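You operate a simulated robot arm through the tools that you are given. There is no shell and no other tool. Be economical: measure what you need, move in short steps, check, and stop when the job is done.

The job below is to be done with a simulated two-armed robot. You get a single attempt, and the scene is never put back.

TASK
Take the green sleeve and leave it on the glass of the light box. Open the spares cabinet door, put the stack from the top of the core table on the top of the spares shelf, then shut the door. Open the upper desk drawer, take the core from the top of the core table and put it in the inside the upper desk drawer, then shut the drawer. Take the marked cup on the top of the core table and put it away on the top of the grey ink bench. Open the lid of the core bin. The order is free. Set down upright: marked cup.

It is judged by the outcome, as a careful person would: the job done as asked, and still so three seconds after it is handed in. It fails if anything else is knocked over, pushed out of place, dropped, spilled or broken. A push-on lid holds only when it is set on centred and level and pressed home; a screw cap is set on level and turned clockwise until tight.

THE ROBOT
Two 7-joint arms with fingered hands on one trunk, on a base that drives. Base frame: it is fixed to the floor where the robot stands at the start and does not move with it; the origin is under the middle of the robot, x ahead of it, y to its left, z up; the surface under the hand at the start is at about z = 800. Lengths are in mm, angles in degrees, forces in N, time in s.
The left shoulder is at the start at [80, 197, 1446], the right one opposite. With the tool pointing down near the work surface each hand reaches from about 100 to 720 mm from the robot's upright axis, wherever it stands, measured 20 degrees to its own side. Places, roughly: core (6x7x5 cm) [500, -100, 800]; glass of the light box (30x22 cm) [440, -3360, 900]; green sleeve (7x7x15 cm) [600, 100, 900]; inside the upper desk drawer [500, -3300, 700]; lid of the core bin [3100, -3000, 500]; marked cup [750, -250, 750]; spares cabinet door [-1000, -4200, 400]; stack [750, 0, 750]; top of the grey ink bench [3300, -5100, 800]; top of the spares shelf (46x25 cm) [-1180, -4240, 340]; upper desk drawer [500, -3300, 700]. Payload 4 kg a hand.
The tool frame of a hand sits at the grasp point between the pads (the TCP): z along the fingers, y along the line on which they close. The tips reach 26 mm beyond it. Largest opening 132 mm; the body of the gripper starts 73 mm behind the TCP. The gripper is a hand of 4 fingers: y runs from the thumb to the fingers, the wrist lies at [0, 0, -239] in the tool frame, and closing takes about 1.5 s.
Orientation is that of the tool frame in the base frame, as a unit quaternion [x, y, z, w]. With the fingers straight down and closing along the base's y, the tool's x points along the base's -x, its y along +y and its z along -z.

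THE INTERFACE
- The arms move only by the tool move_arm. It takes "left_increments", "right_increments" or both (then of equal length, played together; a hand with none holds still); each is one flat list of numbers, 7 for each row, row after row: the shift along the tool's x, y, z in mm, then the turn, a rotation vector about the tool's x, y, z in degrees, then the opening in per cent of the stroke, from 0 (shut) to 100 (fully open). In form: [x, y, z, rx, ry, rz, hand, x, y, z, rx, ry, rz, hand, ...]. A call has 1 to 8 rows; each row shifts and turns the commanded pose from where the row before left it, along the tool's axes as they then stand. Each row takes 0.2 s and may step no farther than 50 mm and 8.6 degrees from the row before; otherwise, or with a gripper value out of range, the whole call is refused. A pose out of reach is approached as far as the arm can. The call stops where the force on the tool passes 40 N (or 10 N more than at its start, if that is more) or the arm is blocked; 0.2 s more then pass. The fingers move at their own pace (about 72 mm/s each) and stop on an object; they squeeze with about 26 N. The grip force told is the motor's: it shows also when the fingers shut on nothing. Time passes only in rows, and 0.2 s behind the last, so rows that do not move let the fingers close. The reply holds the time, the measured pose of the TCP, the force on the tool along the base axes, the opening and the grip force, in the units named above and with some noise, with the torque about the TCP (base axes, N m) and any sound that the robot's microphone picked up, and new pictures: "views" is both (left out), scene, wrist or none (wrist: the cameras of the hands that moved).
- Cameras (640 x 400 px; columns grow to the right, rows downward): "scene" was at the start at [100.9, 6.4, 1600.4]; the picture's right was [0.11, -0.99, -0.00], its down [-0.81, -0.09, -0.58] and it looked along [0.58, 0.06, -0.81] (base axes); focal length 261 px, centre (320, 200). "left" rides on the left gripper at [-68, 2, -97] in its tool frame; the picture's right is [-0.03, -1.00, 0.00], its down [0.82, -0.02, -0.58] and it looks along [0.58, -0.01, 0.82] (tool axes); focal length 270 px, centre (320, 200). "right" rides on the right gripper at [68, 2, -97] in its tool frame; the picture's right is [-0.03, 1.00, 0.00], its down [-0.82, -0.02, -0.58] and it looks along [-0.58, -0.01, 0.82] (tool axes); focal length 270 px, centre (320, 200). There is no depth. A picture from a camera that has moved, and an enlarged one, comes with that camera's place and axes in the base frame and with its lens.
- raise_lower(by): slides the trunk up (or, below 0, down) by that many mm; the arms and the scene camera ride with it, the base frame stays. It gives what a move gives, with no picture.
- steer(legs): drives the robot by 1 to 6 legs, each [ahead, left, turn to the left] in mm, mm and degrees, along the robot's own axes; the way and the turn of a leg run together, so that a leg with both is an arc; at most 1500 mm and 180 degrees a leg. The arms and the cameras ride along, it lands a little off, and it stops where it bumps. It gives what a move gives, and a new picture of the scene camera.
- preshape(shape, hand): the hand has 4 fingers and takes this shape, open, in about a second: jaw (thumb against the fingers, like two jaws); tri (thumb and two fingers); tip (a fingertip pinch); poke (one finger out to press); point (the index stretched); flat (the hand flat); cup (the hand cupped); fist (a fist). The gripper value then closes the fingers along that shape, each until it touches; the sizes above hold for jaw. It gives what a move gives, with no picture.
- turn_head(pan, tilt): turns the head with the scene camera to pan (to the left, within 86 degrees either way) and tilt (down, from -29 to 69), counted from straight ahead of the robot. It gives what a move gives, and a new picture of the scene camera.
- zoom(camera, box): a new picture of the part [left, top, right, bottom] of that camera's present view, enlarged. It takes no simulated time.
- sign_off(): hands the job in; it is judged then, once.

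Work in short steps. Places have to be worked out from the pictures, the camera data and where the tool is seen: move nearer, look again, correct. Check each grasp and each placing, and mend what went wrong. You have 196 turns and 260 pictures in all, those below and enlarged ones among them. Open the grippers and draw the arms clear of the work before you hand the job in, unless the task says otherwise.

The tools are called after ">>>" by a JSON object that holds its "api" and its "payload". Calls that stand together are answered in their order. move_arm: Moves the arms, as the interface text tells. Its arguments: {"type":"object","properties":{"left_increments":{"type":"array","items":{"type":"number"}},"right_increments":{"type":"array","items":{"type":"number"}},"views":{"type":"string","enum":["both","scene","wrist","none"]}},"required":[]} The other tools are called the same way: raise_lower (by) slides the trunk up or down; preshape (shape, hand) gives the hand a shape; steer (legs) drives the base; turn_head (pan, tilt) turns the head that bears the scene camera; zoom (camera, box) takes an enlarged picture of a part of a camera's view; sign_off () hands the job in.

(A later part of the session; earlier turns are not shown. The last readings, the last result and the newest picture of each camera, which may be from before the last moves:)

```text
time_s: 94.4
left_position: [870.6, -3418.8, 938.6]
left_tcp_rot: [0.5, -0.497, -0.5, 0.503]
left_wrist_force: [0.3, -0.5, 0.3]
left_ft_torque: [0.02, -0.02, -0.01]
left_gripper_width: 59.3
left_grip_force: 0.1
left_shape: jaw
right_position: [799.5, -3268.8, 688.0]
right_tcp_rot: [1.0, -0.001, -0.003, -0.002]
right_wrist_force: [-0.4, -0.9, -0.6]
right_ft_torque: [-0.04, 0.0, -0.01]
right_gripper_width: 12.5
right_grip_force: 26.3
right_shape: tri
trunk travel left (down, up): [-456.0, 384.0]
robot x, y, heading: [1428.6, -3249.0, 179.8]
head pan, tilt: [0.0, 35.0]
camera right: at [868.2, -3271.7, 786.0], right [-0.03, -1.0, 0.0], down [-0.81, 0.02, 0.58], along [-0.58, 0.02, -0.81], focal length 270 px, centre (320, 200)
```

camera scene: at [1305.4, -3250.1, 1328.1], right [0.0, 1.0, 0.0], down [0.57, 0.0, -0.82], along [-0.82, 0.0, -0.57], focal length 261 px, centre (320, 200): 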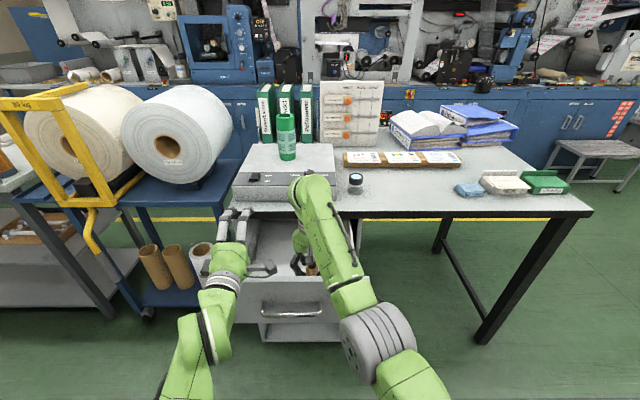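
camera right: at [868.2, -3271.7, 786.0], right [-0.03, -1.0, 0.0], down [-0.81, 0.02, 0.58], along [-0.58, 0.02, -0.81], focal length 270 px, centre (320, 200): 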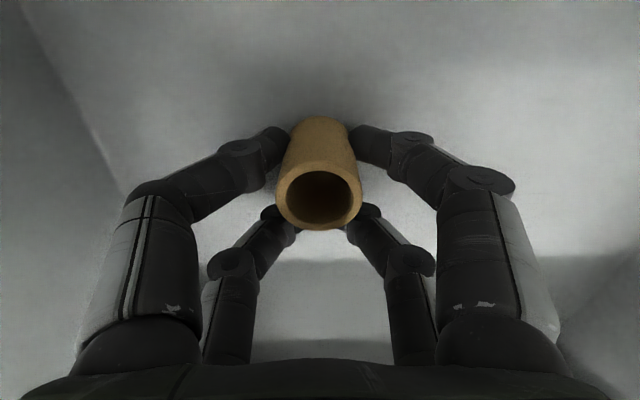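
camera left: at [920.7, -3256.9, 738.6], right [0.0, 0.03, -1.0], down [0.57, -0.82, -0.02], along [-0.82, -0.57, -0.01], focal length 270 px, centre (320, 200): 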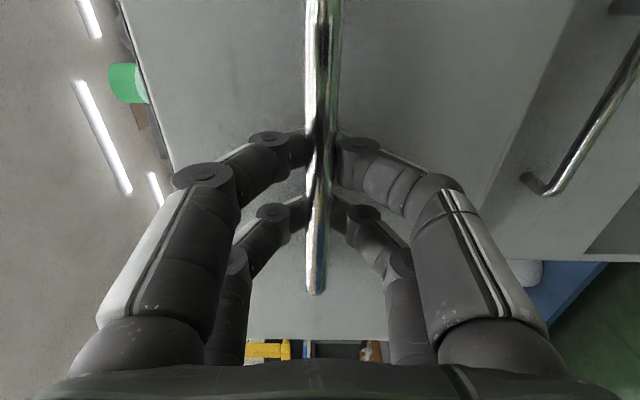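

Shadows show the floor is close. I take a few more small steps.

>>> {"api": "move_arm", "payload": {"right_increments": [0, 0, 5, 0, 0, 0, 0, 0, 0, 5, 0, 0, 0, 0, 0, 0, 5, 0, 0, 0, 0, 0, 0, 5, 0, 0, 0, 0, 0, 0, 5, 0, 0, 0, 0, 0, 0, 5, 0, 0, 0, 0], "views": "wrist"}}

```text
time_s: 95.3
left_position: [870.0, -3417.8, 939.3]
left_tcp_rot: [0.5, -0.497, -0.502, 0.502]
left_wrist_force: [-0.4, -0.4, -0.2]
left_ft_torque: [0.0, -0.01, 0.01]
left_gripper_width: 59.1
left_grip_force: 0.0
left_shape: jaw
right_position: [794.3, -3271.3, 684.3]
right_tcp_rot: [1.0, -0.002, -0.014, 0.005]
right_wrist_force: [-3.5, 3.5, 28.1]
right_ft_torque: [0.28, -2.65, -0.11]
right_gripper_width: 14.4
right_grip_force: 26.2
right_shape: tri
trunk travel left (down, up): [-456.0, 384.0]
robot x, y, heading: [1424.8, -3250.3, 179.7]
head pan, tilt: [0.0, 35.0]
stopped in row 4 (right hand): the force on the tool passed its limit at 65 N (the readings are from after the stop); the commanded pose is now the measured one
camera right: at [865.2, -3271.9, 779.9], right [-0.03, -1.0, 0.01], down [-0.8, 0.03, 0.6], along [-0.6, 0.01, -0.8], focal length 270 px, centre (320, 200)
```

right: 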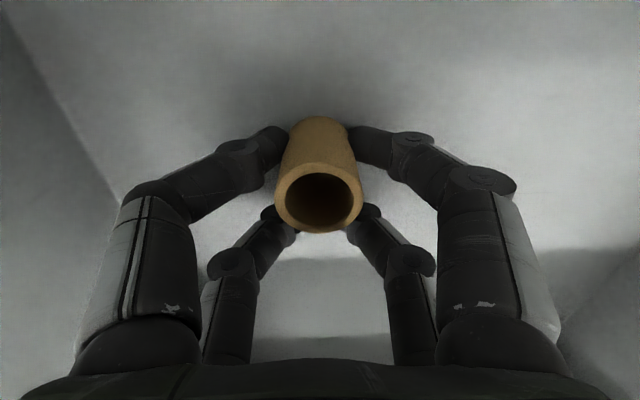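

The torque suggests the contact was about 90 mm toward the drawer front rather than at the core. I rise 12 mm, shift 30 mm deeper, and descend again gently.

>>> {"api": "move_arm", "payload": {"right_increments": [0, 0, -12, 0, 0, 0, 0, -15, 0, 0, 0, 0, 0, 0, -15, 0, 0, 0, 0, 0, 0, 0, 0, 6, 0, 0, 0, 0, 0, 0, 5, 0, 0, 0, 0, 0, 0, 4, 0, 0, 0, 0, 0, 0, 0, 0, 0, 0, 0], "views": "both"}}

```text
time_s: 96.9
left_position: [872.6, -3418.2, 941.1]
left_tcp_rot: [0.499, -0.496, -0.502, 0.503]
left_wrist_force: [0.1, -0.1, -0.4]
left_ft_torque: [0.0, 0.01, 0.0]
left_gripper_width: 59.5
left_grip_force: 0.0
left_shape: jaw
right_position: [765.3, -3271.0, 684.2]
right_tcp_rot: [1.0, -0.002, -0.015, 0.004]
right_wrist_force: [-2.9, 2.5, 29.3]
right_ft_torque: [0.14, -0.45, 0.0]
right_gripper_width: 14.7
right_grip_force: 26.0
right_shape: tri
trunk travel left (down, up): [-456.0, 384.0]
robot x, y, heading: [1426.3, -3245.3, 179.8]
head pan, tilt: [0.0, 35.0]
camera scene: at [1309.8, -3249.5, 1328.9], right [0.0, 1.0, 0.0], down [0.57, 0.0, -0.82], along [-0.82, 0.0, -0.57], focal length 261 px, centre (320, 200)
camera right: at [836.6, -3272.4, 778.8], right [-0.03, -1.0, 0.01], down [-0.8, 0.03, 0.6], along [-0.6, 0.01, -0.8], focal length 270 px, centre (320, 200)
```

scene: 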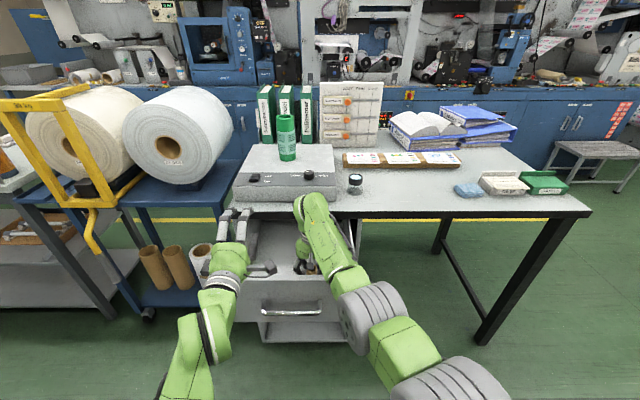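
right: 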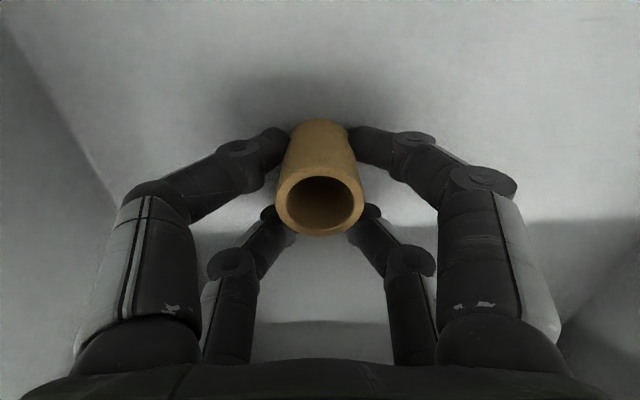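

The torque now matches contact through the core at the floor. I ease up 2 mm and release.

>>> {"api": "move_arm", "payload": {"right_increments": [0, 0, -2, 0, 0, 0, 0, 0, 0, 0, 0, 0, 0, 20, 0, 0, 0, 0, 0, 0, 40, 0, 0, 0, 0, 0, 0, 50, 0, 0, 0, 0, 0, 0, 50], "views": "wrist"}}

```text
time_s: 98.1
left_position: [871.7, -3419.1, 941.8]
left_tcp_rot: [0.5, -0.496, -0.501, 0.503]
left_wrist_force: [-0.6, -0.2, -0.5]
left_ft_torque: [0.03, -0.01, 0.01]
left_gripper_width: 59.0
left_grip_force: 0.1
left_shape: jaw
right_position: [767.5, -3272.1, 682.1]
right_tcp_rot: [1.0, -0.001, -0.01, 0.003]
right_wrist_force: [1.9, -2.1, 25.2]
right_ft_torque: [0.07, -0.27, 0.07]
right_gripper_width: 55.9
right_grip_force: 0.1
right_shape: tri
trunk travel left (down, up): [-456.0, 384.0]
robot x, y, heading: [1423.8, -3249.2, 180.0]
head pan, tilt: [0.0, 35.0]
camera right: at [838.1, -3273.2, 777.2], right [-0.03, -1.0, 0.01], down [-0.8, 0.03, 0.59], along [-0.59, 0.01, -0.8], focal length 270 px, centre (320, 200)
```

right: 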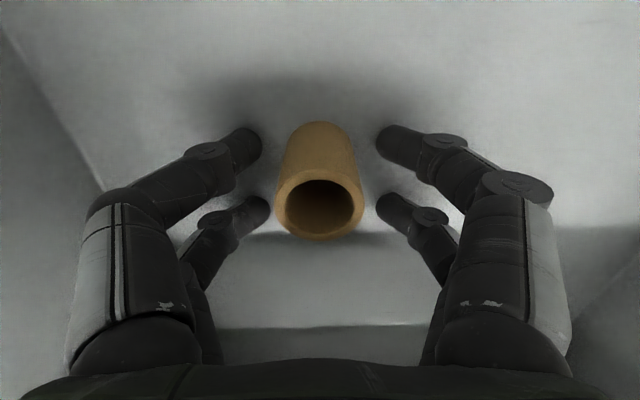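

The core is free and standing. I lift the right hand straight up and clear.

>>> {"api": "move_arm", "payload": {"right_increments": [0, 0, -10, 0, 0, 0, 50, 0, 0, -40, 0, 0, 0, 50, 0, 0, -40, 0, 0, 0, 50, 0, 0, -40, 0, 0, 0, 50, 0, 0, -40, 0, 0, 0, 50, 0, 0, -40, 0, 0, 0, 50], "views": "wrist"}}

```text
time_s: 99.5
left_position: [869.6, -3419.3, 939.2]
left_tcp_rot: [0.501, -0.497, -0.5, 0.502]
left_wrist_force: [-0.7, 0.2, -0.3]
left_ft_torque: [-0.01, 0.03, -0.02]
left_gripper_width: 59.0
left_grip_force: 0.0
left_shape: jaw
right_position: [768.8, -3269.7, 891.3]
right_tcp_rot: [1.0, -0.002, -0.008, 0.003]
right_wrist_force: [0.7, 0.2, -0.8]
right_ft_torque: [0.02, 0.0, -0.01]
right_gripper_width: 65.4
right_grip_force: 0.1
right_shape: tri
trunk travel left (down, up): [-456.0, 384.0]
robot x, y, heading: [1423.2, -3250.3, 179.9]
head pan, tilt: [0.0, 35.0]
camera right: at [839.8, -3270.8, 986.4], right [-0.03, -1.0, 0.01], down [-0.81, 0.03, 0.59], along [-0.59, 0.01, -0.81], focal length 270 px, centre (320, 200)
```

right: 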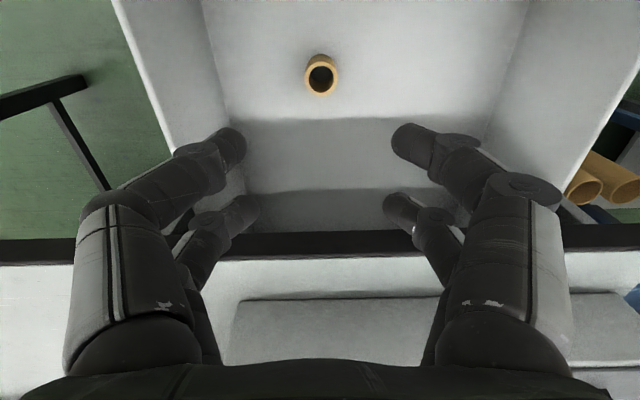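

The core stands in the drawer. I move the right hand aside, back the base off 220 mm, and bring the left hand in front of the drawer to push it shut.

>>> {"api": "move_arm", "payload": {"right_increments": [0, -45, 0, 0, 0, 0, 50, 0, -45, 0, 0, 0, 0, 50, 0, -45, 0, 0, 0, 0, 50, 0, -45, 0, 0, 0, 0, 50, 0, -45, 0, 0, 0, 0, 50, 0, -45, 0, 0, 0, 0, 50], "views": "none"}}

>>> {"api": "steer", "payload": {"legs": [[-220, 0, 0]]}}

>>> {"api": "move_arm", "payload": {"left_increments": [-45, -10, 0, 0, 0, 0, 0, -45, -20, 0, 0, 0, 0, 0, -5, -45, 0, 0, 0, 0, 0, 0, -45, 0, 0, 0, 0, 0, 0, -45, 0, 0, 0, 0, 0, 0, -35, 0, 0, 0, 0, 0, 0, 0, 0, 0, 0, 0, 0], "views": "both"}}

```text
time_s: 100.9
left_position: [869.3, -3417.9, 940.0]
left_tcp_rot: [0.5, -0.497, -0.501, 0.502]
left_wrist_force: [-0.7, -0.2, 0.6]
left_ft_torque: [-0.02, -0.01, 0.05]
left_gripper_width: 59.1
left_grip_force: 0.0
left_shape: jaw
right_position: [771.3, -2994.8, 889.8]
right_tcp_rot: [1.0, -0.001, -0.01, 0.003]
right_wrist_force: [0.1, 0.1, -0.1]
right_ft_torque: [-0.01, 0.0, 0.03]
right_gripper_width: 65.4
right_grip_force: 0.1
right_shape: tri
trunk travel left (down, up): [-456.0, 384.0]
robot x, y, heading: [1423.7, -3248.7, 179.7]
head pan, tilt: [0.0, 35.0]
```

```text
time_s: 102.6
left_position: [1096.2, -3419.2, 938.9]
left_tcp_rot: [0.5, -0.498, -0.501, 0.501]
left_wrist_force: [-0.1, 0.1, 0.2]
left_ft_torque: [0.01, 0.0, -0.01]
left_gripper_width: 58.9
left_grip_force: 0.1
left_shape: jaw
right_position: [996.3, -2996.4, 889.3]
right_tcp_rot: [1.0, -0.002, -0.009, 0.003]
right_wrist_force: [0.5, 0.2, 0.3]
right_ft_torque: [-0.01, -0.04, 0.01]
right_gripper_width: 65.7
right_grip_force: 0.0
right_shape: tri
trunk travel left (down, up): [-456.0, 384.0]
robot x, y, heading: [1650.0, -3252.1, 180.0]
head pan, tilt: [0.0, 35.0]
camera scene: at [1531.4, -3250.6, 1328.0], right [0.0, 1.0, 0.0], down [0.57, 0.0, -0.82], along [-0.82, 0.0, -0.57], focal length 261 px, centre (320, 200)
```

scene: 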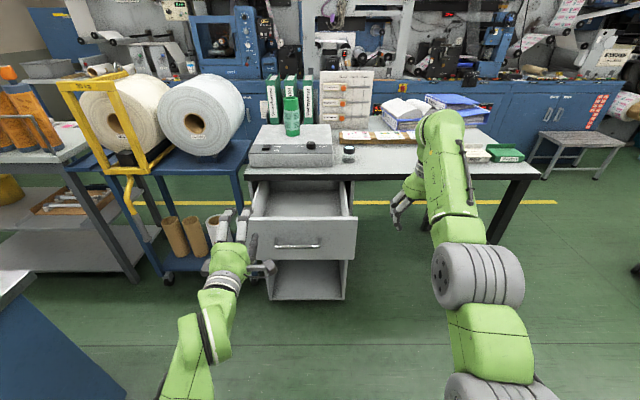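

```text
time_s: 104.2
left_position: [1095.1, -3323.3, 738.7]
left_tcp_rot: [0.499, -0.497, -0.501, 0.502]
left_wrist_force: [0.1, 1.2, -1.0]
left_ft_torque: [-0.04, -0.01, -0.03]
left_gripper_width: 0.1
left_grip_force: 26.3
left_shape: jaw
right_position: [996.6, -2998.1, 890.1]
right_tcp_rot: [1.0, -0.003, -0.008, 0.002]
right_wrist_force: [-0.7, 0.7, 0.8]
right_ft_torque: [-0.02, 0.0, 0.02]
right_gripper_width: 65.6
right_grip_force: 0.1
right_shape: tri
trunk travel left (down, up): [-456.0, 384.0]
robot x, y, heading: [1651.1, -3248.7, 179.9]
head pan, tilt: [0.0, 35.0]
camera scene: at [1531.9, -3250.5, 1328.1], right [0.0, 1.0, 0.0], down [0.57, 0.0, -0.82], along [-0.82, 0.0, -0.57], focal length 261 px, centre (320, 200)
camera left: at [1194.1, -3254.4, 741.6], right [0.0, 0.03, -1.0], down [0.58, -0.81, -0.03], along [-0.81, -0.58, -0.01], focal length 270 px, centre (320, 200)
```

scene: 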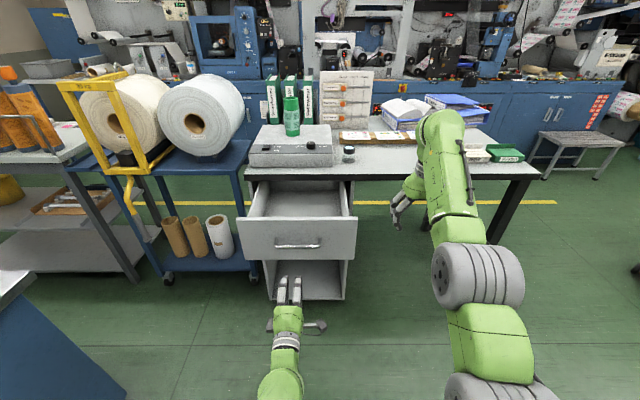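
left: 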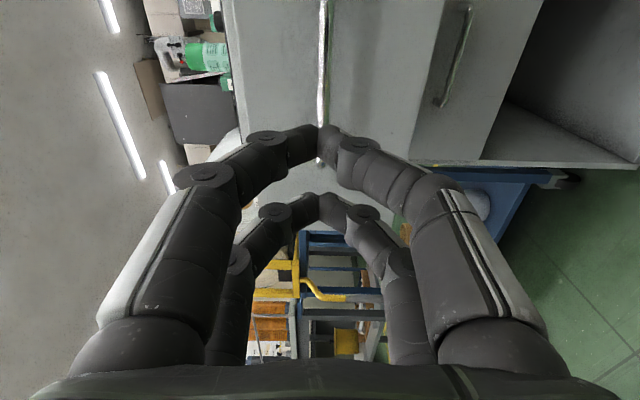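

I raise to z≈770 to push above the bar, drive ahead 140 mm, then push with the arm.

>>> {"api": "move_arm", "payload": {"left_increments": [0, 30, 0, 0, 0, 0, 0], "views": "none"}}

>>> {"api": "steer", "payload": {"legs": [[140, 0, 0]]}}

>>> {"api": "move_arm", "payload": {"left_increments": [0, 0, 20, 0, 0, 0, 0, 0, 0, 30, 0, 0, 0, 0, 0, 0, 30, 0, 0, 0, 0, 0, 0, 30, 0, 0, 0, 0, 0, 0, 30, 0, 0, 0, 0, 0, 0, 30, 0, 0, 0, 0], "views": "both"}}

```text
time_s: 104.6
left_position: [1094.8, -3321.4, 770.6]
left_tcp_rot: [0.5, -0.497, -0.501, 0.502]
left_wrist_force: [0.1, 0.0, -0.1]
left_ft_torque: [0.0, 0.01, 0.02]
left_gripper_width: 0.0
left_grip_force: 26.1
left_shape: jaw
right_position: [996.4, -2997.2, 888.8]
right_tcp_rot: [1.0, -0.003, -0.01, 0.003]
right_wrist_force: [0.9, 0.0, -1.6]
right_ft_torque: [-0.01, 0.01, 0.03]
right_gripper_width: 65.9
right_grip_force: 0.1
right_shape: tri
trunk travel left (down, up): [-456.0, 384.0]
robot x, y, heading: [1651.2, -3247.1, 179.8]
head pan, tilt: [0.0, 35.0]
```

```text
time_s: 105.9
left_position: [955.2, -3321.3, 770.0]
left_tcp_rot: [0.5, -0.497, -0.501, 0.502]
left_wrist_force: [0.8, -0.8, 0.1]
left_ft_torque: [0.01, 0.0, 0.03]
left_gripper_width: 0.1
left_grip_force: 25.8
left_shape: jaw
right_position: [854.7, -2995.8, 888.9]
right_tcp_rot: [1.0, -0.003, -0.01, 0.002]
right_wrist_force: [0.6, -0.6, 0.5]
right_ft_torque: [-0.02, -0.01, 0.04]
right_gripper_width: 65.8
right_grip_force: 0.0
right_shape: tri
trunk travel left (down, up): [-456.0, 384.0]
robot x, y, heading: [1509.5, -3251.1, 179.5]
head pan, tilt: [0.0, 35.0]
camera scene: at [1390.4, -3250.0, 1328.0], right [0.0, 1.0, 0.0], down [0.57, 0.0, -0.82], along [-0.82, 0.0, -0.57], focal length 261 px, centre (320, 200)
```

scene: 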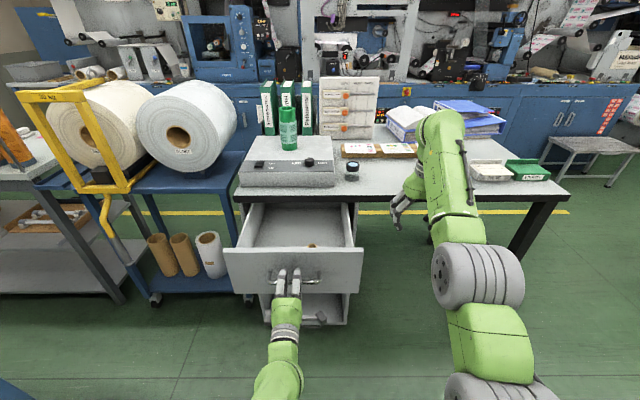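

```text
time_s: 107.3
left_position: [782.5, -3321.6, 771.4]
left_tcp_rot: [0.5, -0.498, -0.5, 0.501]
left_wrist_force: [1.1, 0.5, 4.7]
left_ft_torque: [-0.13, 0.01, -0.02]
left_gripper_width: 0.0
left_grip_force: 26.0
left_shape: jaw
right_position: [854.7, -2996.7, 889.3]
right_tcp_rot: [1.0, -0.002, -0.009, 0.003]
right_wrist_force: [0.5, -0.1, -0.6]
right_ft_torque: [0.0, -0.01, 0.01]
right_gripper_width: 65.6
right_grip_force: 0.0
right_shape: tri
trunk travel left (down, up): [-456.0, 384.0]
robot x, y, heading: [1512.8, -3248.8, 179.4]
head pan, tilt: [0.0, 35.0]
camera scene: at [1389.6, -3249.6, 1328.0], right [0.0, 1.0, 0.0], down [0.57, 0.0, -0.82], along [-0.82, 0.0, -0.57], focal length 261 px, centre (320, 200)
camera left: at [881.7, -3253.9, 774.0], right [0.0, 0.03, -1.0], down [0.58, -0.81, -0.02], along [-0.81, -0.58, -0.01], focal length 270 px, centre (320, 200)
```

scene: 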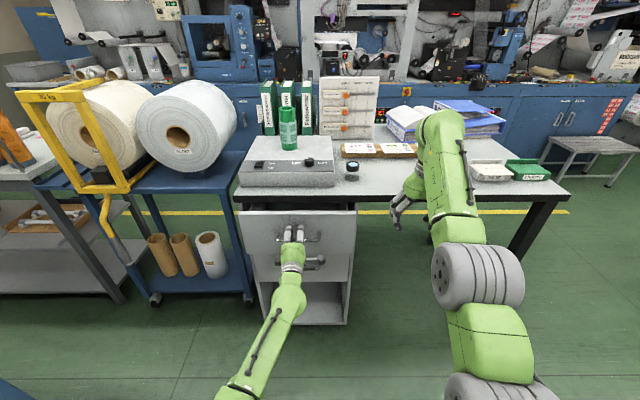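
left: 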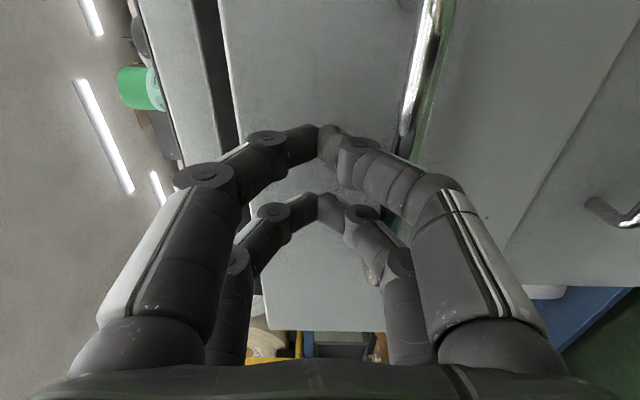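

The drawer is sliding in, with about 75 mm to go. I continue with small steps.

>>> {"api": "move_arm", "payload": {"left_increments": [0, 0, 25, 0, 0, 0, 0, 0, 0, 25, 0, 0, 0, 0, 0, 0, 15, 0, 0, 0, 0, 0, 0, 8, 0, 0, 0, 0, 0, 0, 6, 0, 0, 0, 0, 0, 0, 4, 0, 0, 0, 0], "views": "both"}}

```text
time_s: 108.5
left_position: [710.6, -3322.1, 776.4]
left_tcp_rot: [0.498, -0.495, -0.503, 0.504]
left_wrist_force: [21.4, 0.3, 7.3]
left_ft_torque: [-0.07, -0.01, -0.03]
left_gripper_width: 0.0
left_grip_force: 25.8
left_shape: jaw
right_position: [859.4, -2996.6, 892.2]
right_tcp_rot: [1.0, -0.001, -0.011, 0.003]
right_wrist_force: [-1.0, -0.1, 0.0]
right_ft_torque: [-0.05, 0.02, 0.03]
right_gripper_width: 66.0
right_grip_force: 0.0
right_shape: tri
trunk travel left (down, up): [-456.0, 384.0]
robot x, y, heading: [1512.0, -3249.7, 179.8]
head pan, tilt: [0.0, 35.0]
stopped in row 5 (left hand): the force on the tool passed its limit at 49 N (the readings are from after the stop); the commanded pose is now the measured one
camera scene: at [1396.2, -3250.1, 1328.5], right [0.0, 1.0, 0.0], down [0.57, 0.0, -0.82], along [-0.82, 0.0, -0.57], focal length 261 px, centre (320, 200)
camera left: at [810.0, -3255.5, 778.6], right [-0.01, 0.03, -1.0], down [0.58, -0.81, -0.03], along [-0.81, -0.58, 0.0], focal length 270 px, centre (320, 200)
```

scene: 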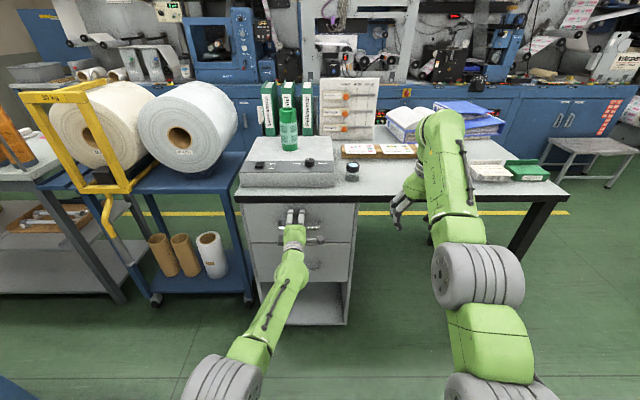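
left: 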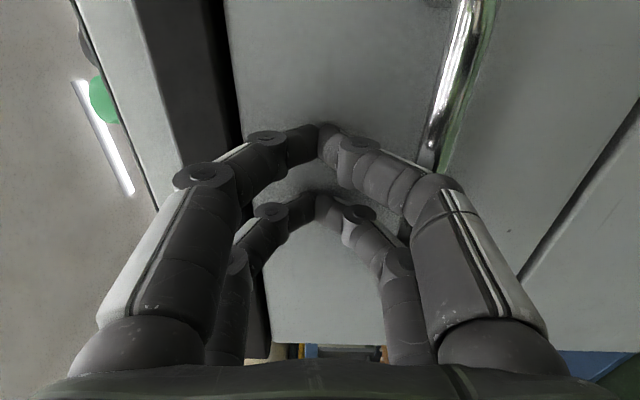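

The drawer is shut: it stopped with TCP x≈710, the same as at the start. I retract the left hand and turn it back to pointing down.

>>> {"api": "move_arm", "payload": {"left_increments": [0, 0, -40, 0, 0, 0, 0, 0, 0, -40, 0, 0, 0, 0, 0, 0, -40, 0, 0, 0, 50, 0, 0, -30, 0, 0, 0, 50, 0, 0, 0, 4.95, 4.95, -4.95, 50, 0, 0, 0, 4.95, 4.95, -4.95, 50, 0, 0, 0, 4.95, 4.95, -4.95, 50, 0, 0, 0, 4.95, 4.95, -4.95, 50], "views": "scene"}}

>>> {"api": "zoom", "payload": {"camera": "scene", "box": [220, 110, 420, 335]}}

>>> {"api": "move_arm", "payload": {"left_increments": [0, 0, 0, 4.95, 4.95, -4.95, 50, 0, 0, 0, 4.95, 4.95, -4.95, 50, 0, 0, 0, 4.95, 4.95, -4.95, 50, 0, 0, 0, 4.95, 4.95, -4.95, 50, 0, 0, 0, 4.95, 4.95, -4.95, 50, 0, 0, 0, 4.95, 4.95, -4.95, 50], "views": "none"}}

>>> {"api": "move_arm", "payload": {"left_increments": [0, 0, 0, 4.95, 4.95, -4.95, 50, 0, 0, 0, 4.95, 4.95, -4.95, 50, 0, 0, 0, 4.95, 4.95, -4.95, 50, 0, 0, 0, 4.95, 4.95, -4.95, 50], "views": "none"}}

```text
time_s: 110.3
left_position: [858.1, -3320.6, 770.5]
left_tcp_rot: [0.734, -0.39, -0.393, 0.394]
left_wrist_force: [0.4, -1.2, 0.7]
left_ft_torque: [0.01, 0.02, -0.03]
left_gripper_width: 65.6
left_grip_force: 0.1
left_shape: jaw
right_position: [854.8, -2995.6, 889.9]
right_tcp_rot: [1.0, -0.002, -0.008, 0.003]
right_wrist_force: [-1.1, 0.6, -0.8]
right_ft_torque: [0.01, 0.03, -0.04]
right_gripper_width: 65.6
right_grip_force: 0.0
right_shape: tri
trunk travel left (down, up): [-456.0, 384.0]
robot x, y, heading: [1505.7, -3251.0, 179.8]
head pan, tilt: [0.0, 35.0]
camera scene: at [1389.9, -3249.6, 1328.0], right [0.0, 1.0, 0.0], down [0.57, 0.0, -0.82], along [-0.82, 0.0, -0.57], focal length 261 px, centre (320, 200)
```

scene: 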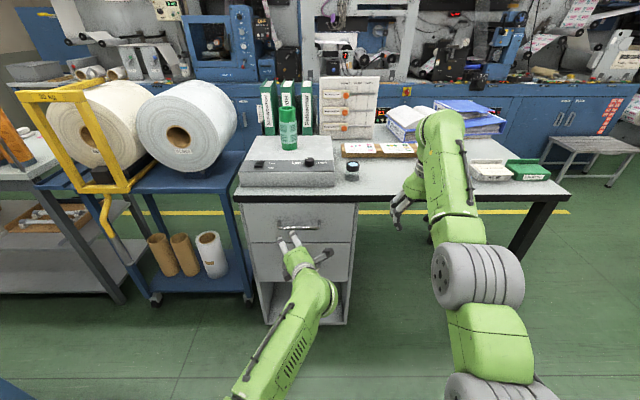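

```text
1.78 times, centred on (320, 222) of scene
camera zoom: at [1389.9, -3249.6, 1328.0], right [0.0, 1.0, 0.0], down [0.57, 0.0, -0.82], along [-0.82, 0.0, -0.57], focal length 464 px, centre (320, 160)
```

zoom: 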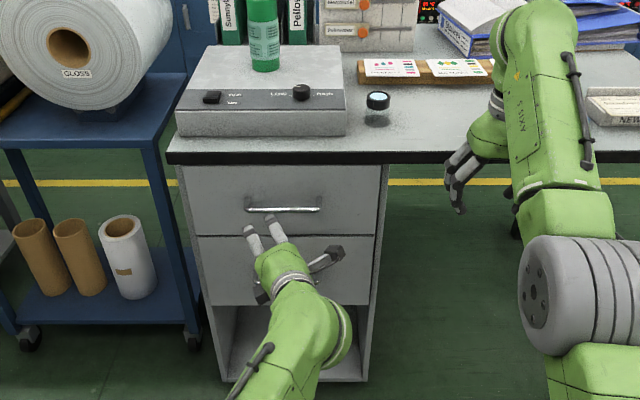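

```text
time_s: 111.7
left_position: [858.3, -3323.8, 770.3]
left_tcp_rot: [0.956, -0.167, -0.172, 0.169]
left_wrist_force: [0.1, 0.4, 0.5]
left_ft_torque: [0.0, 0.02, 0.02]
left_gripper_width: 65.8
left_grip_force: 0.0
left_shape: jaw
right_position: [856.4, -2996.4, 888.8]
right_tcp_rot: [1.0, -0.003, -0.008, 0.002]
right_wrist_force: [0.0, -0.3, -0.6]
right_ft_torque: [0.0, 0.03, 0.01]
right_gripper_width: 65.6
right_grip_force: 0.1
right_shape: tri
trunk travel left (down, up): [-456.0, 384.0]
robot x, y, heading: [1510.7, -3250.2, 179.8]
head pan, tilt: [0.0, 35.0]
```

```text
time_s: 112.7
left_position: [857.8, -3322.9, 769.9]
left_tcp_rot: [1.0, 0.003, -0.002, -0.002]
left_wrist_force: [-0.2, -0.4, -0.4]
left_ft_torque: [-0.01, 0.0, -0.02]
left_gripper_width: 65.7
left_grip_force: 0.1
left_shape: jaw
right_position: [854.7, -2996.8, 888.8]
right_tcp_rot: [1.0, -0.003, -0.008, 0.002]
right_wrist_force: [-0.7, -0.6, -1.4]
right_ft_torque: [0.0, -0.02, 0.02]
right_gripper_width: 65.7
right_grip_force: 0.2
right_shape: tri
trunk travel left (down, up): [-456.0, 384.0]
robot x, y, heading: [1510.7, -3252.0, 179.7]
head pan, tilt: [0.0, 35.0]
```

The drawer is flush. Next is the core bin, so I back off, turn to face +x and look at it.

>>> {"api": "steer", "payload": {"legs": [[-350, 0, 0], [0, 0, 180]]}}

>>> {"api": "zoom", "payload": {"camera": "scene", "box": [200, 100, 440, 250]}}

```text
time_s: 122.3
left_position: [2509.6, -3181.2, 770.3]
left_tcp_rot: [0.001, 1.0, -0.002, 0.003]
left_wrist_force: [-0.2, 0.6, -0.1]
left_ft_torque: [0.01, -0.02, 0.0]
left_gripper_width: 65.7
left_grip_force: 0.0
left_shape: jaw
right_position: [2511.0, -3508.4, 891.2]
right_tcp_rot: [0.006, 1.0, 0.003, 0.009]
right_wrist_force: [-0.2, -0.1, 0.1]
right_ft_torque: [0.0, 0.01, 0.01]
right_gripper_width: 65.6
right_grip_force: 0.1
right_shape: tri
trunk travel left (down, up): [-456.0, 384.0]
robot x, y, heading: [1857.9, -3251.1, -0.4]
head pan, tilt: [0.0, 35.0]
camera scene: at [1974.3, -3254.1, 1328.0], right [-0.01, -1.0, 0.0], down [-0.57, 0.01, -0.82], along [0.82, -0.01, -0.57], focal length 261 px, centre (320, 200)
```

scene: 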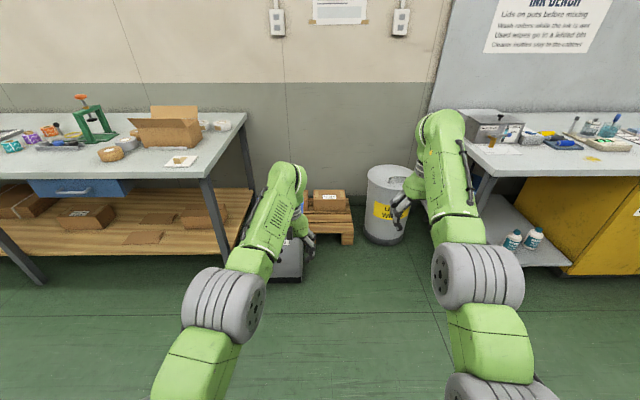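

```text
2.67 times, centred on (320, 175) of scene
camera zoom: at [1974.3, -3254.1, 1328.0], right [-0.01, -1.0, 0.0], down [-0.57, 0.01, -0.82], along [0.82, -0.01, -0.57], focal length 696 px, centre (320, 267)
```

zoom: 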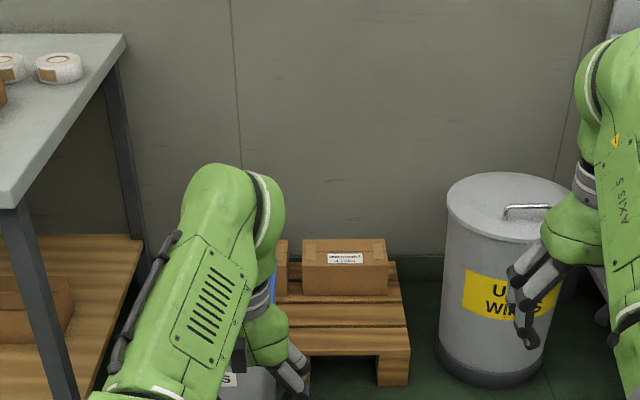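

The left arm hides the bin. I strafe left 340 mm so the bin appears between the arms.

>>> {"api": "steer", "payload": {"legs": [[0, 340, 0]]}}

>>> {"api": "zoom", "payload": {"camera": "scene", "box": [240, 120, 440, 270]}}

```text
time_s: 124.5
left_position: [2515.7, -2843.3, 770.4]
left_tcp_rot: [0.008, 1.0, -0.001, 0.004]
left_wrist_force: [-0.2, 0.5, 0.1]
left_ft_torque: [-0.02, 0.0, 0.0]
left_gripper_width: 65.6
left_grip_force: 0.2
left_shape: jaw
right_position: [2512.7, -3171.4, 888.6]
right_tcp_rot: [0.012, 1.0, 0.004, 0.009]
right_wrist_force: [0.4, 0.1, 0.1]
right_ft_torque: [0.03, 0.0, 0.01]
right_gripper_width: 65.7
right_grip_force: 0.2
right_shape: tri
trunk travel left (down, up): [-456.0, 384.0]
robot x, y, heading: [1863.7, -2905.9, -1.4]
head pan, tilt: [0.0, 35.0]
camera scene: at [1980.0, -2909.3, 1328.0], right [-0.02, -1.0, 0.0], down [-0.57, 0.01, -0.82], along [0.82, -0.02, -0.57], focal length 261 px, centre (320, 200)
```

scene: 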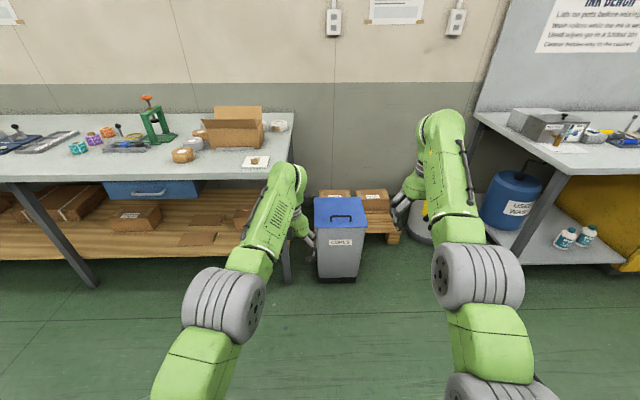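

```text
2.67 times, centred on (340, 195) of scene
camera zoom: at [1980.0, -2909.3, 1328.0], right [-0.02, -1.0, 0.0], down [-0.57, 0.01, -0.82], along [0.82, -0.02, -0.57], focal length 696 px, centre (267, 213)
```

zoom: 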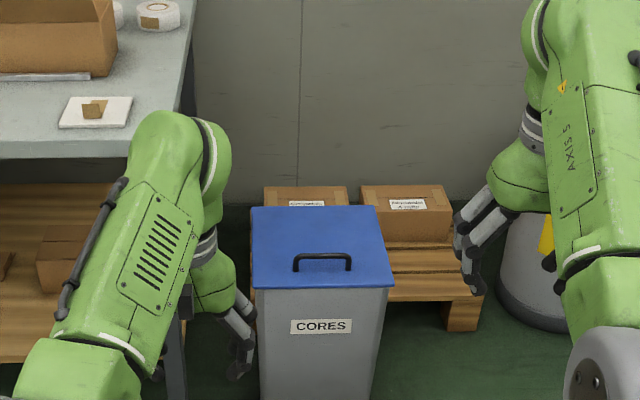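

The "CORES" bin has a blue lid at about x 2935..3197, y -2911..-3162, with its handle near the front at ≈(2983,-3037,520). I turn the left hand 90° about its axis so it can grip the handle bar, and line up with the bin.

>>> {"api": "steer", "payload": {"legs": [[0, -200, 1.4], [300, 0, 0]]}}

>>> {"api": "move_arm", "payload": {"left_increments": [0, 0, 0, 0, 0, 8.2, 50, 0, 0, 0, 0, 0, 8.2, 50, 0, 0, 0, 0, 0, 8.2, 50, 0, 0, 0, 0, 0, 8.2, 50, 0, 0, 0, 0, 0, 8.2, 50, 0, 0, 0, 0, 0, 8.2, 50], "views": "none"}}

>>> {"api": "move_arm", "payload": {"left_increments": [0, 0, 0, 0, 0, 8.2, 50, 0, 0, 0, 0, 0, 8.2, 50, 0, 0, 0, 0, 0, 8.2, 50, 0, 0, 0, 0, 0, 8.2, 50, 0, 0, 0, 0, 0, 8, 50], "views": "both"}}

```text
time_s: 127.8
left_position: [2816.3, -3029.4, 771.4]
left_tcp_rot: [-0.005, 1.0, -0.001, 0.003]
left_wrist_force: [0.1, -0.5, -0.2]
left_ft_torque: [0.01, -0.01, 0.01]
left_gripper_width: 65.8
left_grip_force: 0.0
left_shape: jaw
right_position: [2821.9, -3355.3, 890.3]
right_tcp_rot: [0.0, 1.0, 0.002, 0.009]
right_wrist_force: [-0.3, 0.7, 0.0]
right_ft_torque: [0.01, -0.02, 0.0]
right_gripper_width: 65.6
right_grip_force: 0.1
right_shape: tri
trunk travel left (down, up): [-456.0, 384.0]
robot x, y, heading: [2164.4, -3104.3, 0.2]
head pan, tilt: [0.0, 35.0]
camera scene: at [2282.4, -3108.4, 1328.1], right [0.0, -1.0, 0.0], down [-0.57, 0.0, -0.82], along [0.82, 0.0, -0.57], focal length 261 px, centre (320, 200)
```

scene: 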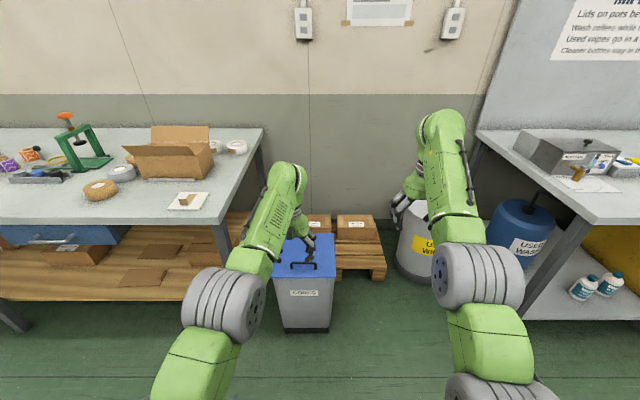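

```text
time_s: 129.2
left_position: [2816.2, -3028.6, 771.6]
left_tcp_rot: [0.413, 0.911, 0.0, 0.004]
left_wrist_force: [-0.4, 0.3, -1.0]
left_ft_torque: [-0.01, 0.0, 0.0]
left_gripper_width: 65.7
left_grip_force: 0.1
left_shape: jaw
right_position: [2823.2, -3355.7, 889.2]
right_tcp_rot: [0.0, 1.0, 0.003, 0.009]
right_wrist_force: [0.0, 0.1, -0.3]
right_ft_torque: [0.03, 0.01, -0.02]
right_gripper_width: 65.7
right_grip_force: 0.1
right_shape: tri
trunk travel left (down, up): [-456.0, 384.0]
robot x, y, heading: [2167.4, -3110.4, -0.1]
head pan, tilt: [0.0, 35.0]
```

```text
time_s: 130.4
left_position: [2864.5, -3078.5, 736.3]
left_tcp_rot: [0.548, 0.837, 0.001, 0.004]
left_wrist_force: [0.3, -0.3, 0.4]
left_ft_torque: [-0.03, -0.02, 0.03]
left_gripper_width: 65.6
left_grip_force: 0.1
left_shape: jaw
left hand out of reach, approached as far as the arm can: row 1, 2, 3, 4, 5
right_position: [2822.2, -3355.9, 889.0]
right_tcp_rot: [0.0, 1.0, 0.002, 0.01]
right_wrist_force: [0.3, -0.1, 0.1]
right_ft_torque: [0.02, 0.0, -0.02]
right_gripper_width: 65.4
right_grip_force: 0.0
right_shape: tri
trunk travel left (down, up): [-456.0, 384.0]
robot x, y, heading: [2167.1, -3107.4, 0.1]
head pan, tilt: [0.0, 35.0]
camera scene: at [2282.5, -3108.5, 1328.1], right [0.0, -1.0, 0.0], down [-0.57, 0.0, -0.82], along [0.82, 0.0, -0.57], focal length 261 px, centre (320, 200)
camera left: at [2893.3, -3142.3, 835.0], right [-0.91, -0.42, -0.01], down [-0.35, 0.74, 0.57], along [-0.24, 0.52, -0.82], focal length 270 px, centre (320, 200)
```

scene: 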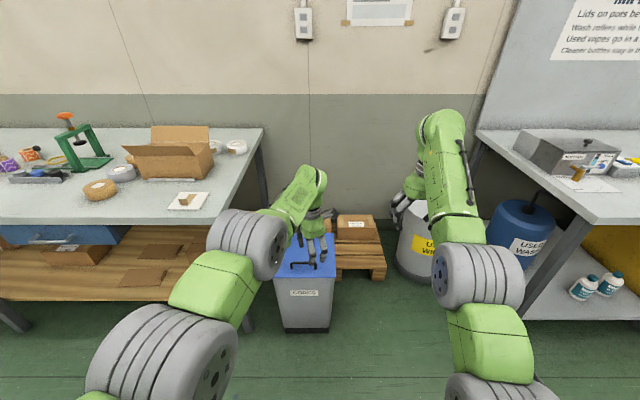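
left: 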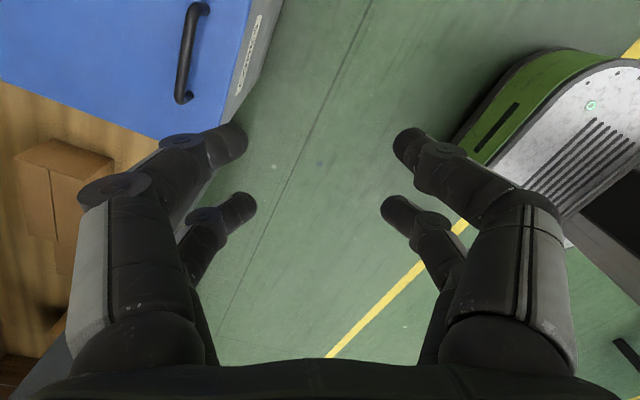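

The wrist hits a joint limit at 66°. I pitch the hand up about 49° instead, then yaw it square to the handle, approaching from the front and above.

>>> {"api": "move_arm", "payload": {"left_increments": [0, 0, 0, -8.2, 0, 0, 50, 0, 0, 0, -8.2, 0, 0, 50, 0, 0, 0, -8.2, 0, 0, 50, 0, 0, 0, -8.2, 0, 0, 50, 0, 0, 0, -8.2, 0, 0, 50, 0, 0, 0, -8.2, 0, 0, 50], "views": "none"}}

>>> {"api": "move_arm", "payload": {"left_increments": [0, 0, 0, 0, -5.9, 5.1, 50, 0, 0, 0, 0, -5.9, 5.1, 50, 0, 0, 0, 0, -5.9, 5.1, 50, 0, 0, 0, 0, 0, 0, 50], "views": "both"}}

```text
time_s: 131.8
left_position: [2952.3, -3114.2, 718.3]
left_tcp_rot: [0.495, 0.761, 0.351, 0.23]
left_wrist_force: [0.3, -0.1, 0.0]
left_ft_torque: [0.01, 0.03, 0.03]
left_gripper_width: 65.8
left_grip_force: 0.1
left_shape: jaw
left hand out of reach, approached as far as the arm can: row 1, 2, 3, 4, 5, 6
right_position: [2821.4, -3357.2, 888.5]
right_tcp_rot: [-0.001, 1.0, 0.003, 0.01]
right_wrist_force: [-0.8, -0.1, 0.8]
right_ft_torque: [0.03, 0.0, 0.01]
right_gripper_width: 65.5
right_grip_force: 0.1
right_shape: tri
trunk travel left (down, up): [-456.0, 384.0]
robot x, y, heading: [2163.0, -3105.8, -0.2]
head pan, tilt: [0.0, 35.0]
```

```text
time_s: 132.8
left_position: [2988.1, -3130.6, 707.3]
left_tcp_rot: [0.641, 0.644, 0.296, 0.296]
left_wrist_force: [0.6, -0.7, -0.1]
left_ft_torque: [0.0, -0.01, 0.01]
left_gripper_width: 65.5
left_grip_force: 0.1
left_shape: jaw
left hand out of reach, approached as far as the arm can: row 1, 2, 3
right_position: [2821.2, -3356.2, 889.7]
right_tcp_rot: [0.0, 1.0, 0.003, 0.01]
right_wrist_force: [-0.6, -0.5, 0.1]
right_ft_torque: [-0.04, 0.0, -0.01]
right_gripper_width: 65.6
right_grip_force: 0.0
right_shape: tri
trunk travel left (down, up): [-456.0, 384.0]
robot x, y, heading: [2166.8, -3105.5, 0.1]
head pan, tilt: [0.0, 35.0]
camera scene: at [2282.6, -3108.8, 1328.1], right [0.0, -1.0, 0.0], down [-0.57, 0.0, -0.82], along [0.82, 0.0, -0.57], focal length 261 px, centre (320, 200)
camera left: at [2918.0, -3200.5, 773.1], right [-0.65, -0.03, -0.76], down [-0.46, 0.81, 0.36], along [0.61, 0.58, -0.54], focal length 270 px, centre (320, 200)
```

scene: 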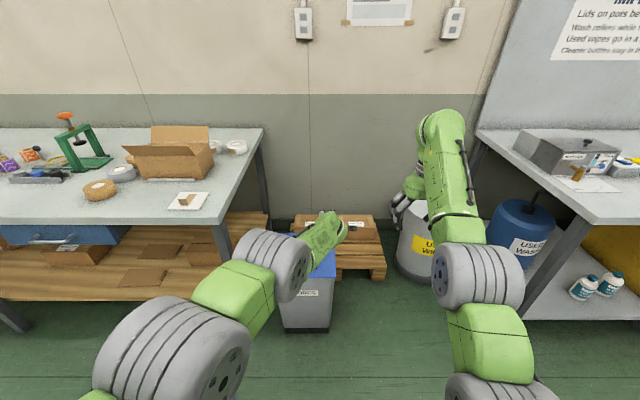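
left: 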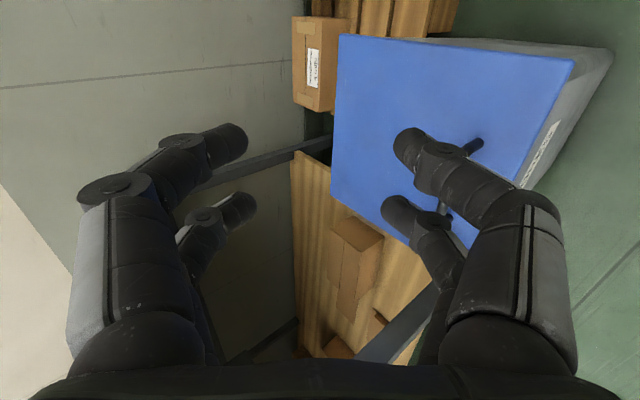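

The orientation is right but the arm is stretched into its limits. I pull the hand back toward the robot while pitching a little further and see if it frees up.

>>> {"api": "move_arm", "payload": {"left_increments": [20, -26, -30, -8.2, 0, 0, 50, 20, -22, -33, -8.2, 0, 0, 50, 20, -17, -36, -8.2, 0, 0, 50, 20, -11, -38, -8.2, 0, 0, 50, 15, -5, -39, -8.2, 0, 0, 50], "views": "both"}}

```text
time_s: 134.0
left_position: [2918.5, -3090.8, 631.1]
left_tcp_rot: [0.494, 0.498, 0.504, 0.504]
left_wrist_force: [0.0, 0.0, 1.1]
left_ft_torque: [-0.02, 0.02, 0.0]
left_gripper_width: 65.8
left_grip_force: 0.1
left_shape: jaw
left hand out of reach, approached as far as the arm can: row 1, 2, 3, 4, 5
right_position: [2823.5, -3356.7, 889.1]
right_tcp_rot: [0.0, 1.0, 0.003, 0.009]
right_wrist_force: [0.0, 0.0, 0.6]
right_ft_torque: [0.03, 0.03, 0.01]
right_gripper_width: 65.4
right_grip_force: 0.1
right_shape: tri
trunk travel left (down, up): [-456.0, 384.0]
robot x, y, heading: [2167.3, -3108.0, -0.1]
head pan, tilt: [0.0, 35.0]
camera scene: at [2282.6, -3108.2, 1328.1], right [0.0, -1.0, 0.0], down [-0.57, 0.0, -0.82], along [0.82, 0.0, -0.57], focal length 261 px, centre (320, 200)
camera left: at [2824.4, -3161.8, 633.1], right [0.01, -0.03, -1.0], down [-0.58, 0.81, -0.03], along [0.81, 0.58, -0.01], focal length 270 px, centre (320, 200)
```

scene: 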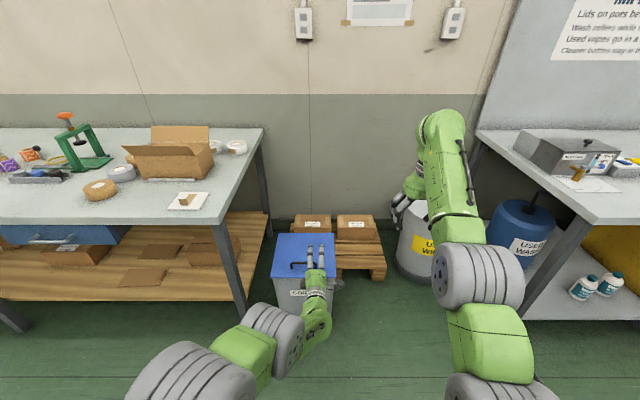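
left: 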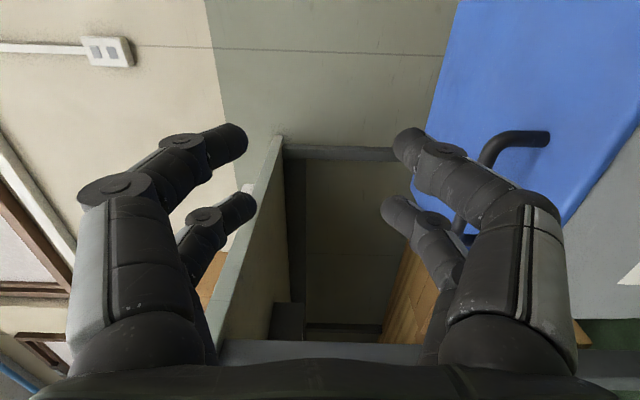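

Pointing horizontally is reachable again. I tip the hand down about 41° and see where the arm can hold it. The base and trunk can then do the positioning.

>>> {"api": "move_arm", "payload": {"left_increments": [0, 0, 0, 8.2, 0, 0, 40, 0, 0, 0, 8.2, 0, 0, 40, 0, 0, 0, 8.2, 0, 0, 40, 0, 0, 0, 8.2, 0, 0, 40, 0, 0, 0, 8.2, 0, 0, 40, 0, 0, 0, 0, 0, 0, 40], "views": "both"}}

```text
time_s: 135.4
left_position: [2953.8, -3107.2, 600.9]
left_tcp_rot: [0.641, 0.644, 0.296, 0.297]
left_wrist_force: [-0.3, -0.2, 0.2]
left_ft_torque: [0.01, 0.03, 0.0]
left_gripper_width: 53.1
left_grip_force: 0.0
left_shape: jaw
left hand out of reach, approached as far as the arm can: row 1, 2, 3, 4
right_position: [2821.6, -3355.3, 889.8]
right_tcp_rot: [-0.001, 1.0, 0.002, 0.01]
right_wrist_force: [-0.3, -0.2, 0.1]
right_ft_torque: [0.04, 0.01, -0.01]
right_gripper_width: 65.1
right_grip_force: 0.0
right_shape: tri
trunk travel left (down, up): [-456.0, 384.0]
robot x, y, heading: [2164.7, -3105.6, 0.4]
head pan, tilt: [0.0, 35.0]
camera scene: at [2282.8, -3108.5, 1328.0], right [0.0, -1.0, 0.0], down [-0.57, 0.0, -0.82], along [0.82, 0.0, -0.57], focal length 261 px, centre (320, 200)
camera left: at [2884.3, -3176.8, 665.9], right [-0.65, -0.03, -0.76], down [-0.46, 0.81, 0.36], along [0.61, 0.58, -0.54], focal length 270 px, centre (320, 200)
```

scene: 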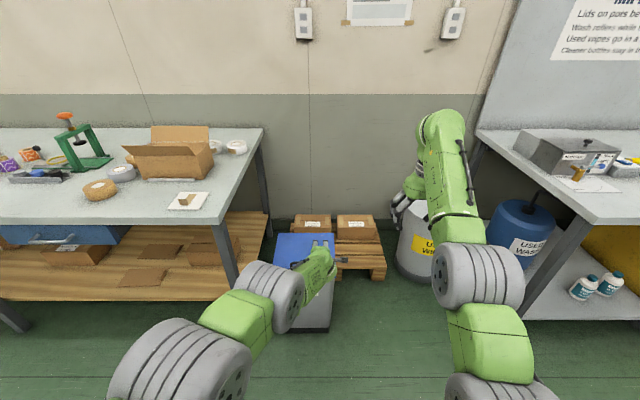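
left: 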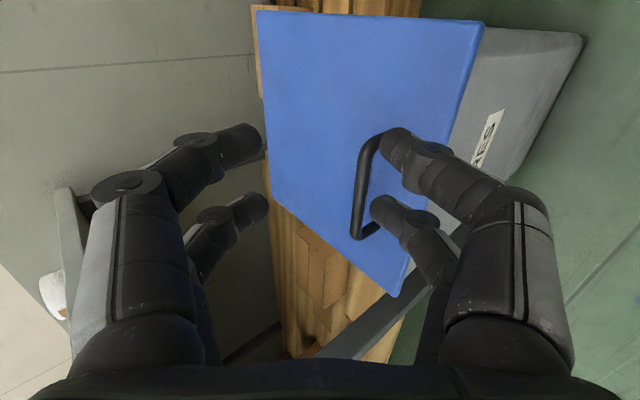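

The handle bar works out at about (3028,-3032,488). I shift the base 75 mm left and lower the trunk 48 mm to line the grasp axis up with it.

>>> {"api": "steer", "payload": {"legs": [[0, 75, 0]]}}

>>> {"api": "raise_lower", "payload": {"by": -48}}

>>> {"api": "move_arm", "payload": {"left_increments": [0, 0, 0, 0, 0, 0, 40], "views": "wrist"}}

```text
time_s: 136.4
left_position: [2954.0, -3031.7, 599.8]
left_tcp_rot: [0.64, 0.645, 0.296, 0.296]
left_wrist_force: [-0.4, -0.1, 0.0]
left_ft_torque: [-0.03, -0.01, -0.01]
left_gripper_width: 52.7
left_grip_force: 0.1
left_shape: jaw
right_position: [2821.5, -3281.0, 888.8]
right_tcp_rot: [0.0, 1.0, 0.002, 0.008]
right_wrist_force: [-0.7, -0.6, -0.5]
right_ft_torque: [-0.01, 0.01, 0.02]
right_gripper_width: 65.6
right_grip_force: 0.1
right_shape: tri
trunk travel left (down, up): [-456.0, 384.0]
robot x, y, heading: [2164.9, -3035.1, 0.1]
head pan, tilt: [0.0, 35.0]
camera scene: at [2282.8, -3033.7, 1328.0], right [0.0, -1.0, 0.0], down [-0.57, 0.0, -0.82], along [0.82, 0.0, -0.57], focal length 261 px, centre (320, 200)
```

scene: 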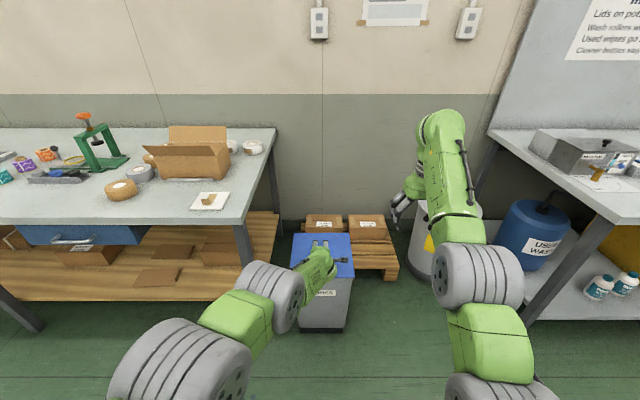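

```text
time_s: 137.3
left_position: [2954.4, -3034.0, 553.5]
left_tcp_rot: [0.639, 0.644, 0.297, 0.296]
left_wrist_force: [-0.9, 0.3, -0.1]
left_ft_torque: [-0.01, 0.0, 0.03]
left_gripper_width: 52.9
left_grip_force: 0.0
left_shape: jaw
right_position: [2822.1, -3281.6, 843.4]
right_tcp_rot: [-0.001, 1.0, 0.002, 0.01]
right_wrist_force: [-0.2, -0.1, 1.0]
right_ft_torque: [0.04, 0.0, 0.01]
right_gripper_width: 65.6
right_grip_force: 0.0
right_shape: tri
trunk travel left (down, up): [-408.0, 432.0]
robot x, y, heading: [2163.5, -3029.8, 0.2]
head pan, tilt: [0.0, 35.0]
```

```text
time_s: 137.8
left_position: [2953.7, -3032.6, 551.8]
left_tcp_rot: [0.64, 0.644, 0.296, 0.297]
left_wrist_force: [-0.4, -0.1, 0.3]
left_ft_torque: [-0.02, 0.0, 0.01]
left_gripper_width: 52.7
left_grip_force: 0.1
left_shape: jaw
right_position: [2821.9, -3281.9, 841.5]
right_tcp_rot: [0.0, 1.0, 0.003, 0.008]
right_wrist_force: [-0.1, 0.1, 0.1]
right_ft_torque: [0.02, 0.01, -0.02]
right_gripper_width: 65.5
right_grip_force: 0.0
right_shape: tri
trunk travel left (down, up): [-408.0, 432.0]
robot x, y, heading: [2169.6, -3031.5, 0.2]
head pan, tilt: [0.0, 35.0]
camera left: at [2884.1, -3102.3, 617.7], right [-0.65, -0.03, -0.76], down [-0.46, 0.81, 0.36], along [0.61, 0.58, -0.54], focal length 270 px, centre (320, 200)
```

left: 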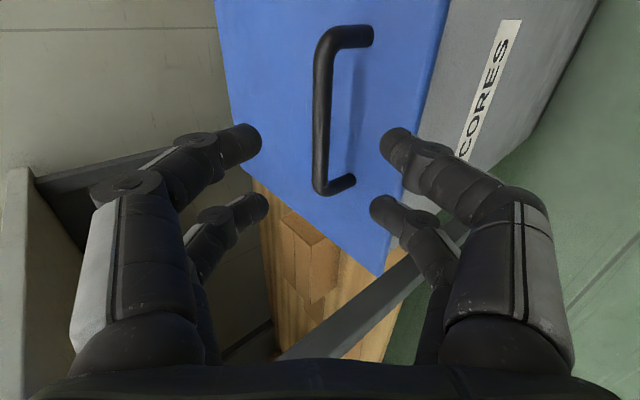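

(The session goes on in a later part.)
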